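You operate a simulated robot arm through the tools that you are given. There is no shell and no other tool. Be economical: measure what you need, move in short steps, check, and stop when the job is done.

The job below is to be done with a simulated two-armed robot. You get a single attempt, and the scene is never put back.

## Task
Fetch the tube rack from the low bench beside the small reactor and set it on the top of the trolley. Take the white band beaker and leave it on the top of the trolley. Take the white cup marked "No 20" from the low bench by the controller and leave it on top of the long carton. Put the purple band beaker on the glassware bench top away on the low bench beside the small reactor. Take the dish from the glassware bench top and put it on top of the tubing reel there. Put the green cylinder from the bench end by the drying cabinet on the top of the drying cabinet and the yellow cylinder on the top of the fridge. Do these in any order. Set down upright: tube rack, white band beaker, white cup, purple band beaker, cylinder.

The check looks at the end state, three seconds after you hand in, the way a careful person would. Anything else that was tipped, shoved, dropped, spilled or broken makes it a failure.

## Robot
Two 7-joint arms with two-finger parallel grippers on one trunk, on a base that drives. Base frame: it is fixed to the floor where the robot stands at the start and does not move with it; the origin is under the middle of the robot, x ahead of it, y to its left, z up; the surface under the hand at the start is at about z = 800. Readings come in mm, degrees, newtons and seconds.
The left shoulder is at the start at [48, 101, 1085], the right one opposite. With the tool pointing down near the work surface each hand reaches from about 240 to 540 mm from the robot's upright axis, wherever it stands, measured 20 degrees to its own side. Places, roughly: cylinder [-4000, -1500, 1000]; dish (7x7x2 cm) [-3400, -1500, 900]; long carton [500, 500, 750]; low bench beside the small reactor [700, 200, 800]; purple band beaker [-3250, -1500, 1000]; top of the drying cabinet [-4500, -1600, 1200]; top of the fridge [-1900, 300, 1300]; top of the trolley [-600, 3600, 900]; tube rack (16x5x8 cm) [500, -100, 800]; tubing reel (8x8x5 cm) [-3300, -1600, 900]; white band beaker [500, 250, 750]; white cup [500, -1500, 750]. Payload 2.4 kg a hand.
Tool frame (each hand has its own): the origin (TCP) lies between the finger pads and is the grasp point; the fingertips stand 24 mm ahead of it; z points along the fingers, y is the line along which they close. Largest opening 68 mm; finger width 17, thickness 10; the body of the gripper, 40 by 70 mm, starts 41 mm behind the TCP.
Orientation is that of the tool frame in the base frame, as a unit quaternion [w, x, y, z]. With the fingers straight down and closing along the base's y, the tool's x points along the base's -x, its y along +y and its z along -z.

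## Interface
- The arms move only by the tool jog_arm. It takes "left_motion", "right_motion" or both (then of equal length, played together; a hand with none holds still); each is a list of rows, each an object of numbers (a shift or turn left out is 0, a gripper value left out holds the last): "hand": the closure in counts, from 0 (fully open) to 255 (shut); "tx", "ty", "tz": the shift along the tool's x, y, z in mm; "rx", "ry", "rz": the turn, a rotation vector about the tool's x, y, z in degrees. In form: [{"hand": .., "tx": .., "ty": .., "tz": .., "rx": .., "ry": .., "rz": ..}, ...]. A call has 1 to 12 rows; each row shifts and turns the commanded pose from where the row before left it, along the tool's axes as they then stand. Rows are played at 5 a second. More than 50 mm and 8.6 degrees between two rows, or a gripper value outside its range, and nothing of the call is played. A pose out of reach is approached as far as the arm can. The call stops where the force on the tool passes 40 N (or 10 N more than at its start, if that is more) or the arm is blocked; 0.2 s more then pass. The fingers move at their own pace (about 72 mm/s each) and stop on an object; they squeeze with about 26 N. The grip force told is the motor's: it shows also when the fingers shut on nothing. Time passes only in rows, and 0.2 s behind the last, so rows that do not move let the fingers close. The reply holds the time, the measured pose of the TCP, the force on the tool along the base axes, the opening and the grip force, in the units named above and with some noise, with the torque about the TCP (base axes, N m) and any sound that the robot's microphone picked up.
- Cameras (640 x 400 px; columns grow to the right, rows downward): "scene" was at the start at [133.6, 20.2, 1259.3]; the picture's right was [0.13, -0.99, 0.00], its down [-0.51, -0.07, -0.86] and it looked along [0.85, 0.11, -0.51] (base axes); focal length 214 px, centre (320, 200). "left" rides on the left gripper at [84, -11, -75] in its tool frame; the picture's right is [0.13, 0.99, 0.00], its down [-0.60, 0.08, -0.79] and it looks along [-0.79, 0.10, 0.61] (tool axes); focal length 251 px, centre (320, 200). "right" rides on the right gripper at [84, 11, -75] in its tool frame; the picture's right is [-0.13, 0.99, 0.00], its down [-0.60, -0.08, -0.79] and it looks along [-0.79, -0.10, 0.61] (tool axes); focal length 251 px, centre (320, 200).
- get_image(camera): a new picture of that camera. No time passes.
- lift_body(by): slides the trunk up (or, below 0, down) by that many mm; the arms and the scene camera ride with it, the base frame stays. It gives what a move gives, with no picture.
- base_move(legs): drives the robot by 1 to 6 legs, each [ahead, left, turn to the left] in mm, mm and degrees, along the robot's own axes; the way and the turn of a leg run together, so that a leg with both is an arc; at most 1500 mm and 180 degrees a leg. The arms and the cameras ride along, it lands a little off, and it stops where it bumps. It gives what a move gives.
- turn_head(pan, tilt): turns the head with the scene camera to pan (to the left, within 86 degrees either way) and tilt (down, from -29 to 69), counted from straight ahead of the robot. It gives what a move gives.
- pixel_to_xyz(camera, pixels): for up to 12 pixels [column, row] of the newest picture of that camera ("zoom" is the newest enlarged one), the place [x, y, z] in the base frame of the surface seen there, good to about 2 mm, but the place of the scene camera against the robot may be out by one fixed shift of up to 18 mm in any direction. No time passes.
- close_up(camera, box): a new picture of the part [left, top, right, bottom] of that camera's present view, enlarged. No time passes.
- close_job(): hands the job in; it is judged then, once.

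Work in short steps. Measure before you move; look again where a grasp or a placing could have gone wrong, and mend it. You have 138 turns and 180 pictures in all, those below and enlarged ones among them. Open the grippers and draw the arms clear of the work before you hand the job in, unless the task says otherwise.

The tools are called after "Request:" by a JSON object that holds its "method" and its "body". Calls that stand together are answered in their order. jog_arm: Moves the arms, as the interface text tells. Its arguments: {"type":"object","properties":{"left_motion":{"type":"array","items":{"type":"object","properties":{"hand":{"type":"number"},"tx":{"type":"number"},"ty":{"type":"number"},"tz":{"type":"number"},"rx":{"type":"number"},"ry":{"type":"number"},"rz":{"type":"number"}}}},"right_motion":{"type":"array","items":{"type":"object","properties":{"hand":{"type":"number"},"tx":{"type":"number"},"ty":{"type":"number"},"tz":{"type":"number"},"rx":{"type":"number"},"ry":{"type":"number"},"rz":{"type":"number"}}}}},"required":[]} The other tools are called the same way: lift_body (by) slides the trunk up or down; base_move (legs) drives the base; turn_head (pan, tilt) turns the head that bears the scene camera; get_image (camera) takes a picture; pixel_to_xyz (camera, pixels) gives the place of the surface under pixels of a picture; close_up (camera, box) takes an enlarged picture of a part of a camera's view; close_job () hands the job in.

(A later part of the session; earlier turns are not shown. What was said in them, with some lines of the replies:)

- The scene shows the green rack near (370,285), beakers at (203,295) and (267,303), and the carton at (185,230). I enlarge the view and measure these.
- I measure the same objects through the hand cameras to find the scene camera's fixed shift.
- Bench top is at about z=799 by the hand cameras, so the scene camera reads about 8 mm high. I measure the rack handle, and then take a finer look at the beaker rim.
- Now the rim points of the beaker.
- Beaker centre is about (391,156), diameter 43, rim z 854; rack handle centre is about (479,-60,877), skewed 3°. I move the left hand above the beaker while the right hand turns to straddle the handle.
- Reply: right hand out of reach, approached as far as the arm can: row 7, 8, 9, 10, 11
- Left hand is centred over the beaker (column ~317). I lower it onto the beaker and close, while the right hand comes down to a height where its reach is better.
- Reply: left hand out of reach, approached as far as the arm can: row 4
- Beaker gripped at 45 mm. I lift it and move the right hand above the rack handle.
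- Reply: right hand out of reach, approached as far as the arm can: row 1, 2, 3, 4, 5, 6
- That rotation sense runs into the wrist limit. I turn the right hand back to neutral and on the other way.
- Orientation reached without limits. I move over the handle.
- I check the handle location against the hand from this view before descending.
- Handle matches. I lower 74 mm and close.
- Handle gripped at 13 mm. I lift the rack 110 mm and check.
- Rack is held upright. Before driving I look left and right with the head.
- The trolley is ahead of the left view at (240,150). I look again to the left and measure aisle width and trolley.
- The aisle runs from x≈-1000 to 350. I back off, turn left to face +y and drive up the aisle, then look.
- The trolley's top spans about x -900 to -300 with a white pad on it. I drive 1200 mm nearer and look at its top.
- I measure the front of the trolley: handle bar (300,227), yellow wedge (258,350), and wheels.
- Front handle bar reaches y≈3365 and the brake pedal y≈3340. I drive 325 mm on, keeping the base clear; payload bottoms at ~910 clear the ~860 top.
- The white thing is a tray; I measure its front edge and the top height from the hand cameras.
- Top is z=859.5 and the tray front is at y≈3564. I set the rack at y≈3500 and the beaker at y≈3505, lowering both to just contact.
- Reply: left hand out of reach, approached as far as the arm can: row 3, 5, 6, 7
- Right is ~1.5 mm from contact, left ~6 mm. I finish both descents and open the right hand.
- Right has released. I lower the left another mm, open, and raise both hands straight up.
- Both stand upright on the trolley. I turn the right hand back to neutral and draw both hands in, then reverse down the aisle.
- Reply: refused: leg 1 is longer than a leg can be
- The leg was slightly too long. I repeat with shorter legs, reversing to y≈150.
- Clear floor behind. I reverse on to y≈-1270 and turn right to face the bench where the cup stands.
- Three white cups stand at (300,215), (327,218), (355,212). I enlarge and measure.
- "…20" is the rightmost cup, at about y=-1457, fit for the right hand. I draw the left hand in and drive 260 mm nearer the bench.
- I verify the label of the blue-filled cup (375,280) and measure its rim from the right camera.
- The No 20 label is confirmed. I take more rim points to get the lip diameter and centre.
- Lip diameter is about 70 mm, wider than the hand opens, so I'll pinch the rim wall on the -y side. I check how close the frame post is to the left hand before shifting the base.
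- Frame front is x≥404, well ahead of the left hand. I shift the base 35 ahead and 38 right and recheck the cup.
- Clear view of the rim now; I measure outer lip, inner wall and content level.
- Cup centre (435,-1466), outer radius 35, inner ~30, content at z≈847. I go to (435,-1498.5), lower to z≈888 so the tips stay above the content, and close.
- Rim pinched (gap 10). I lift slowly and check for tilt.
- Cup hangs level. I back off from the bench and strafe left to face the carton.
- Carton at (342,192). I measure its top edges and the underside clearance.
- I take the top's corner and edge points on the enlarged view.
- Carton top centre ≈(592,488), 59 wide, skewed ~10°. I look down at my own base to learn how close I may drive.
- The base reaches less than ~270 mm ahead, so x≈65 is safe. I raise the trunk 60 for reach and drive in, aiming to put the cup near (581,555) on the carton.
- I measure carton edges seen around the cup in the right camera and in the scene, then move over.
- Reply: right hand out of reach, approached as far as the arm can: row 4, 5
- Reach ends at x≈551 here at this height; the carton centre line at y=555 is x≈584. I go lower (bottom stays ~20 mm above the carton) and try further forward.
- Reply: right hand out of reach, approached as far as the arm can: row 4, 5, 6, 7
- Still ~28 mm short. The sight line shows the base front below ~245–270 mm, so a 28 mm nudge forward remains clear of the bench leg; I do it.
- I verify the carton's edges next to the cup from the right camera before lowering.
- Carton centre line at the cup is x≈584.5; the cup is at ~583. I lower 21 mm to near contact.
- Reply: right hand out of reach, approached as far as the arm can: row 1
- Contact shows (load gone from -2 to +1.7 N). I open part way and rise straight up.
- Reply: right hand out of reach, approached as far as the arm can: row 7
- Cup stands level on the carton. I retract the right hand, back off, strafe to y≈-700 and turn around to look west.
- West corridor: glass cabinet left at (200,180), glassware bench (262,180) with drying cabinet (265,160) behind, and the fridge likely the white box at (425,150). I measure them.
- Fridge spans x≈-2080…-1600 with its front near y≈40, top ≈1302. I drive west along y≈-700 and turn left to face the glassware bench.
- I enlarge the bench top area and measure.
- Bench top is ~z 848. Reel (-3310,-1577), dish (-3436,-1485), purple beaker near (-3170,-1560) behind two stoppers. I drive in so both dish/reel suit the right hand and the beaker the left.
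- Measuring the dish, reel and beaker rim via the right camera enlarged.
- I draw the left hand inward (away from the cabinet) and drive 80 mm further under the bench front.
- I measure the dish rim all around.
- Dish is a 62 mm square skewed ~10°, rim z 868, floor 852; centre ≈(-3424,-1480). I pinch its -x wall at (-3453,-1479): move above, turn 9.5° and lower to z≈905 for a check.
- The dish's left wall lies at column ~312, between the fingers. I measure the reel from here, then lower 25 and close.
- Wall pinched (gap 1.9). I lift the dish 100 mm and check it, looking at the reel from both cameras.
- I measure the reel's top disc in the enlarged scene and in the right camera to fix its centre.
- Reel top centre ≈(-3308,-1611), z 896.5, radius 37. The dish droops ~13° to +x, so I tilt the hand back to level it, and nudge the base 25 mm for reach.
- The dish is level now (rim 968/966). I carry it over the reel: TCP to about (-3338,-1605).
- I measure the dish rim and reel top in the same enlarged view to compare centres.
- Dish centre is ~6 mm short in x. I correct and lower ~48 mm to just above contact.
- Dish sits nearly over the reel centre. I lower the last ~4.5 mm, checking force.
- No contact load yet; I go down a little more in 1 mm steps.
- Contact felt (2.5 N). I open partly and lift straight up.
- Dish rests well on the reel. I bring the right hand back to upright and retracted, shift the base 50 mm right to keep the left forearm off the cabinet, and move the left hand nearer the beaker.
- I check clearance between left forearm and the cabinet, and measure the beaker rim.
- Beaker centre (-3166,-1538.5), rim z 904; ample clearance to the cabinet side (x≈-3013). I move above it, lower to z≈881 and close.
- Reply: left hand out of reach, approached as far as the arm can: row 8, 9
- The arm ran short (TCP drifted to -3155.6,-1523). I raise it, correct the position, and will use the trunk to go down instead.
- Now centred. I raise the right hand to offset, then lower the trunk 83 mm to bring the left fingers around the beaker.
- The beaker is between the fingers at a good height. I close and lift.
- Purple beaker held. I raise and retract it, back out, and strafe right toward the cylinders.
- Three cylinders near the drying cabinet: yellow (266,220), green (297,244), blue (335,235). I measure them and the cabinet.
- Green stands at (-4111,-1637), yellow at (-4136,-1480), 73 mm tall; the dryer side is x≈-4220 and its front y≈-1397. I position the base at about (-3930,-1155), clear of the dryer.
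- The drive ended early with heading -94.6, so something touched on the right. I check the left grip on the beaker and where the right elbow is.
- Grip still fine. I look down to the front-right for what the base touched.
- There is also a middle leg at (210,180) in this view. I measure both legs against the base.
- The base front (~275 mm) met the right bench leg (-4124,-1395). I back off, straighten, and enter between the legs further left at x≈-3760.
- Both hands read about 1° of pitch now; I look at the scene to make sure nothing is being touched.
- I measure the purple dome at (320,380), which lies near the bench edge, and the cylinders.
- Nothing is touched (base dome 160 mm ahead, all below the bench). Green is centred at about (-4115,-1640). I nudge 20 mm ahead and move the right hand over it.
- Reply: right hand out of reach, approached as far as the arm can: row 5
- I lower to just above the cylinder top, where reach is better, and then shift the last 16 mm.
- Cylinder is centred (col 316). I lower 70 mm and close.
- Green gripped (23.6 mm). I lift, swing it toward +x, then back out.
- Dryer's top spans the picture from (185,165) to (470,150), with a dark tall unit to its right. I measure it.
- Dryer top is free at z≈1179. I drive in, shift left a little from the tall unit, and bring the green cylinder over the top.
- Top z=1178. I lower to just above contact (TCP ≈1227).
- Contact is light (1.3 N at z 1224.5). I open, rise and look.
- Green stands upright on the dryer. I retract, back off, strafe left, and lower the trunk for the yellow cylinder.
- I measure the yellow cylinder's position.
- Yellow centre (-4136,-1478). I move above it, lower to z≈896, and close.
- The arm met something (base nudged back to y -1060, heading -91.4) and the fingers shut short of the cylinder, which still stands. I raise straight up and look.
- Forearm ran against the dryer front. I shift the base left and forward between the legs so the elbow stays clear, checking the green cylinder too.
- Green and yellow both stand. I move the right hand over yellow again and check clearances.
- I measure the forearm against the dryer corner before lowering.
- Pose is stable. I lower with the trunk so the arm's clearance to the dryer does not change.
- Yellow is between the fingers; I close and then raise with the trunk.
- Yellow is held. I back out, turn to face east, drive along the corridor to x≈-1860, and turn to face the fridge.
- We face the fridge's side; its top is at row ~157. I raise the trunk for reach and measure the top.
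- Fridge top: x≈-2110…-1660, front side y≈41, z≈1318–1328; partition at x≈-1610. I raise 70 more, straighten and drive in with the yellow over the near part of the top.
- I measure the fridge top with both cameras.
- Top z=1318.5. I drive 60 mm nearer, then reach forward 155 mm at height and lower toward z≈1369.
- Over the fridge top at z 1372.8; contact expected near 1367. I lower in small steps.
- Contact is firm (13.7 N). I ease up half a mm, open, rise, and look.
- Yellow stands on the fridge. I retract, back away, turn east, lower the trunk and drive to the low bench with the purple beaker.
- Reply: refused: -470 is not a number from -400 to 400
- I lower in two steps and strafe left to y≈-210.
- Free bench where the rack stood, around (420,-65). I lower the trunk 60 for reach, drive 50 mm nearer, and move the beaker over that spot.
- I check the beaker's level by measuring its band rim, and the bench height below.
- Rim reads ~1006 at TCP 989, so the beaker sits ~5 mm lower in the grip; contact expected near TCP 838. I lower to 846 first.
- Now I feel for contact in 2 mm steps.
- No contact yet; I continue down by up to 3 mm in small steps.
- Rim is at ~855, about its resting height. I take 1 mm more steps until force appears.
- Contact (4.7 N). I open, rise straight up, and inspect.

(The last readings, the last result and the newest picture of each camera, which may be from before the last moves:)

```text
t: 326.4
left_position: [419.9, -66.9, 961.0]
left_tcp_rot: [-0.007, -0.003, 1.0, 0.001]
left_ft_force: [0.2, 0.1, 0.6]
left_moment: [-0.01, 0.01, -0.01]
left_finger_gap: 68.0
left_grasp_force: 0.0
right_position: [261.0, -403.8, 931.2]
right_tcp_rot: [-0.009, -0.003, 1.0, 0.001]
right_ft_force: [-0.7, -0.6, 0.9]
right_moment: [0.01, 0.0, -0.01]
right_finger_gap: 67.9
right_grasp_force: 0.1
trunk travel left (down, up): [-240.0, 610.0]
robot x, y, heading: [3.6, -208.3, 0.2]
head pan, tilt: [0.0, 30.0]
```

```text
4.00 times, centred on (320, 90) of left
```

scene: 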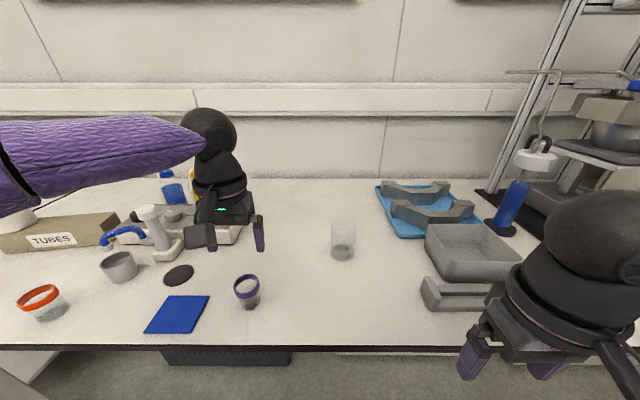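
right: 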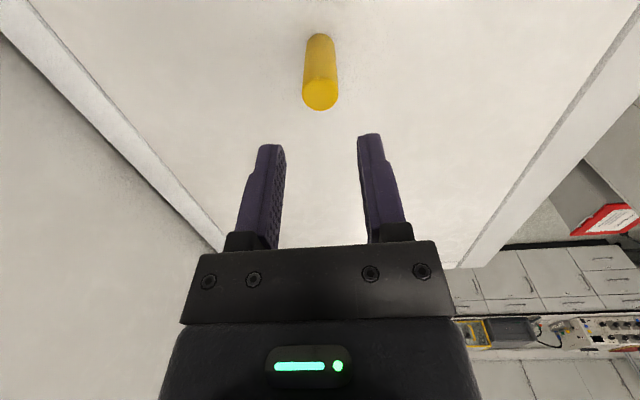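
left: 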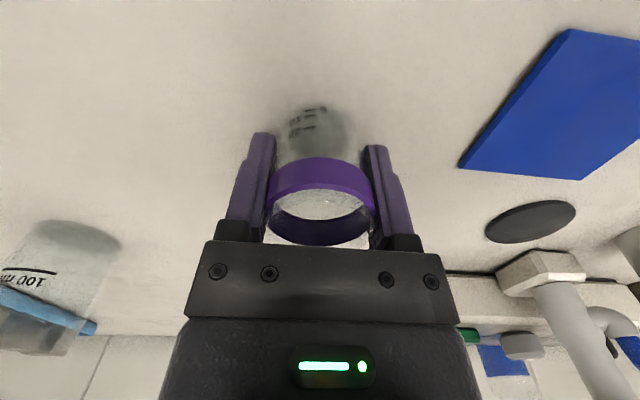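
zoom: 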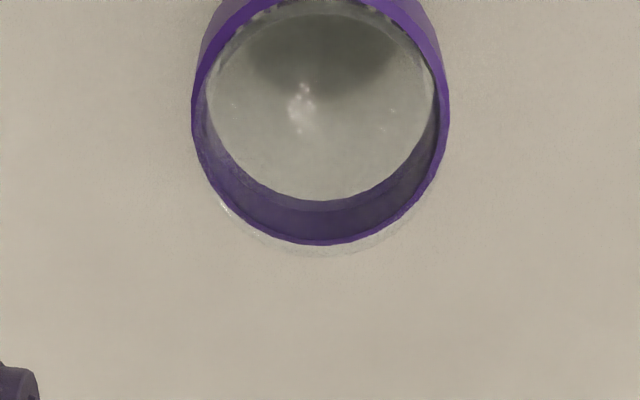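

Purple beaker stands upright. I draw the arms back, retreat the base and check the bench with the cup.

Request:
{"method": "jog_arm", "body": {"left_motion": [{"tz": -30}, {"tx": 35}, {"tx": 35}, {"tx": 35}, {"tx": 20}]}}

Request:
{"method": "base_move", "body": {"legs": [[-380, 0, 0]]}}

Request:
{"method": "turn_head", "body": {"pan": 35, "tilt": 25}}

Request:
{"method": "get_image", "body": {"camera": "scene"}}

Request:
{"method": "turn_head", "body": {"pan": 0, "tilt": 25}}

Request:
{"method": "get_image", "body": {"camera": "scene"}}

```text
t: 327.6
left_position: [296.5, -67.9, 990.7]
left_tcp_rot: [-0.006, -0.003, 1.0, 0.001]
left_ft_force: [0.3, -0.5, 0.0]
left_moment: [0.03, -0.01, -0.03]
left_finger_gap: 68.1
left_grasp_force: 0.1
right_position: [260.3, -403.6, 932.1]
right_tcp_rot: [-0.009, -0.002, 1.0, 0.0]
right_ft_force: [0.2, -0.8, 0.2]
right_moment: [-0.02, -0.03, -0.02]
right_finger_gap: 68.2
right_grasp_force: 0.1
trunk travel left (down, up): [-240.0, 610.0]
robot x, y, heading: [-3.9, -202.0, 0.3]
head pan, tilt: [0.0, 30.0]
```

```text
t: 330.0
left_position: [-89.1, -68.7, 991.6]
left_tcp_rot: [-0.006, -0.003, 1.0, 0.001]
left_ft_force: [0.2, -1.2, -0.4]
left_moment: [-0.01, -0.01, 0.0]
left_finger_gap: 68.1
left_grasp_force: 0.1
right_position: [-123.7, -405.3, 931.3]
right_tcp_rot: [-0.009, -0.004, 1.0, 0.0]
right_ft_force: [-0.1, 0.0, -0.7]
right_moment: [0.01, -0.02, -0.05]
right_finger_gap: 67.7
right_grasp_force: 0.1
trunk travel left (down, up): [-240.0, 610.0]
robot x, y, heading: [-386.8, -209.6, 0.4]
head pan, tilt: [0.0, 30.0]
```

```text
t: 331.1
left_position: [-89.0, -68.8, 990.8]
left_tcp_rot: [-0.007, -0.004, 1.0, 0.001]
left_ft_force: [-0.4, 0.1, 0.6]
left_moment: [0.04, -0.01, 0.02]
left_finger_gap: 67.9
left_grasp_force: 0.1
right_position: [-124.5, -405.5, 931.6]
right_tcp_rot: [-0.009, -0.004, 1.0, 0.0]
right_ft_force: [0.7, -0.1, 0.0]
right_moment: [-0.01, 0.01, 0.02]
right_finger_gap: 68.0
right_grasp_force: 0.0
trunk travel left (down, up): [-240.0, 610.0]
robot x, y, heading: [-390.6, -208.2, 0.3]
head pan, tilt: [35.0, 25.0]
```

```text
40 pictures are left
```

scene: 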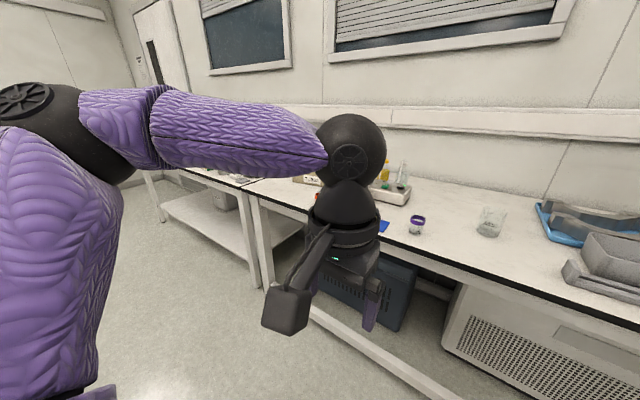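

```text
t: 332.1
left_position: [-88.5, -68.4, 991.3]
left_tcp_rot: [-0.006, -0.003, 1.0, 0.001]
left_ft_force: [0.4, 0.6, 0.3]
left_moment: [0.01, 0.01, 0.0]
left_finger_gap: 67.9
left_grasp_force: 0.0
right_position: [-124.4, -403.7, 932.2]
right_tcp_rot: [-0.009, -0.003, 1.0, 0.0]
right_ft_force: [-0.1, 0.2, 0.6]
right_moment: [0.01, -0.01, -0.03]
right_finger_gap: 67.9
right_grasp_force: 0.0
trunk travel left (down, up): [-240.0, 610.0]
robot x, y, heading: [-382.7, -208.5, 0.5]
head pan, tilt: [0.0, 25.0]
```

```text
39 pictures are left
```

scene: 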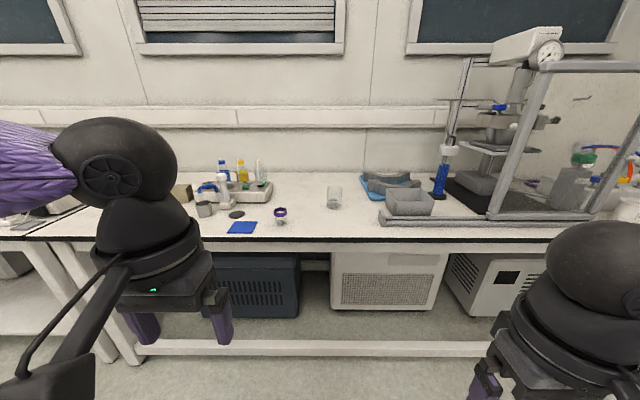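

Bench looks orderly; the cup is hidden by the arm. I strafe left for a clear view of it.

Request:
{"method": "base_move", "body": {"legs": [[0, 700, 0]]}}

Request:
{"method": "turn_head", "body": {"pan": 0, "tilt": 30}}

Request:
{"method": "get_image", "body": {"camera": "scene"}}

```text
t: 335.9
left_position: [-88.7, 632.1, 991.9]
left_tcp_rot: [-0.006, 0.0, 1.0, 0.002]
left_ft_force: [0.7, -0.6, 0.6]
left_moment: [0.02, 0.0, 0.0]
left_finger_gap: 67.8
left_grasp_force: 0.1
right_position: [-126.5, 296.3, 930.8]
right_tcp_rot: [-0.009, 0.001, 1.0, 0.0]
right_ft_force: [-0.7, 0.7, 0.4]
right_moment: [-0.02, 0.0, 0.01]
right_finger_gap: 68.3
right_grasp_force: 0.0
trunk travel left (down, up): [-240.0, 610.0]
robot x, y, heading: [-389.7, 492.8, 0.1]
head pan, tilt: [0.0, 25.0]
```

```text
t: 336.6
left_position: [-90.2, 631.3, 992.3]
left_tcp_rot: [-0.006, 0.0, 1.0, 0.001]
left_ft_force: [0.1, 0.0, -0.3]
left_moment: [0.0, 0.03, 0.01]
left_finger_gap: 67.9
left_grasp_force: 0.1
right_position: [-126.1, 295.6, 930.7]
right_tcp_rot: [-0.01, 0.001, 1.0, 0.0]
right_ft_force: [-0.1, 1.1, 0.0]
right_moment: [0.01, -0.01, -0.01]
right_finger_gap: 68.1
right_grasp_force: 0.1
trunk travel left (down, up): [-240.0, 610.0]
robot x, y, heading: [-388.9, 494.4, 0.0]
head pan, tilt: [0.0, 30.0]
```

```text
38 pictures are left
```

scene: 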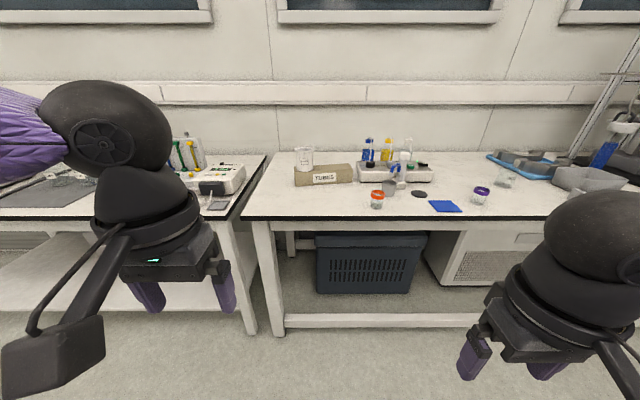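

The cup sits level on the carton, the purple beaker is on the bench, both grippers are open and the arms are clear. I hand the job in.

Request:
{"method": "close_job", "body": {}}

```text
The job is handed in.
```

I placed all seven items where you asked and handed the job in. The five that had to stand upright looked upright when I last saw them.

Three things didn't go cleanly:
- **Bump:** The base touched a leg of the glassware bench.
- **Dryer contact:** The right arm pressed against the drying cabinet's front while I reached for the yellow cylinder. Everything I could see afterwards still stood, but I didn't go back for a last look at that bench or the trolley.
- **Beaker slip:** The purple beaker slid about 5 mm in the gripper on the way, and I allowed for that when setting it down.
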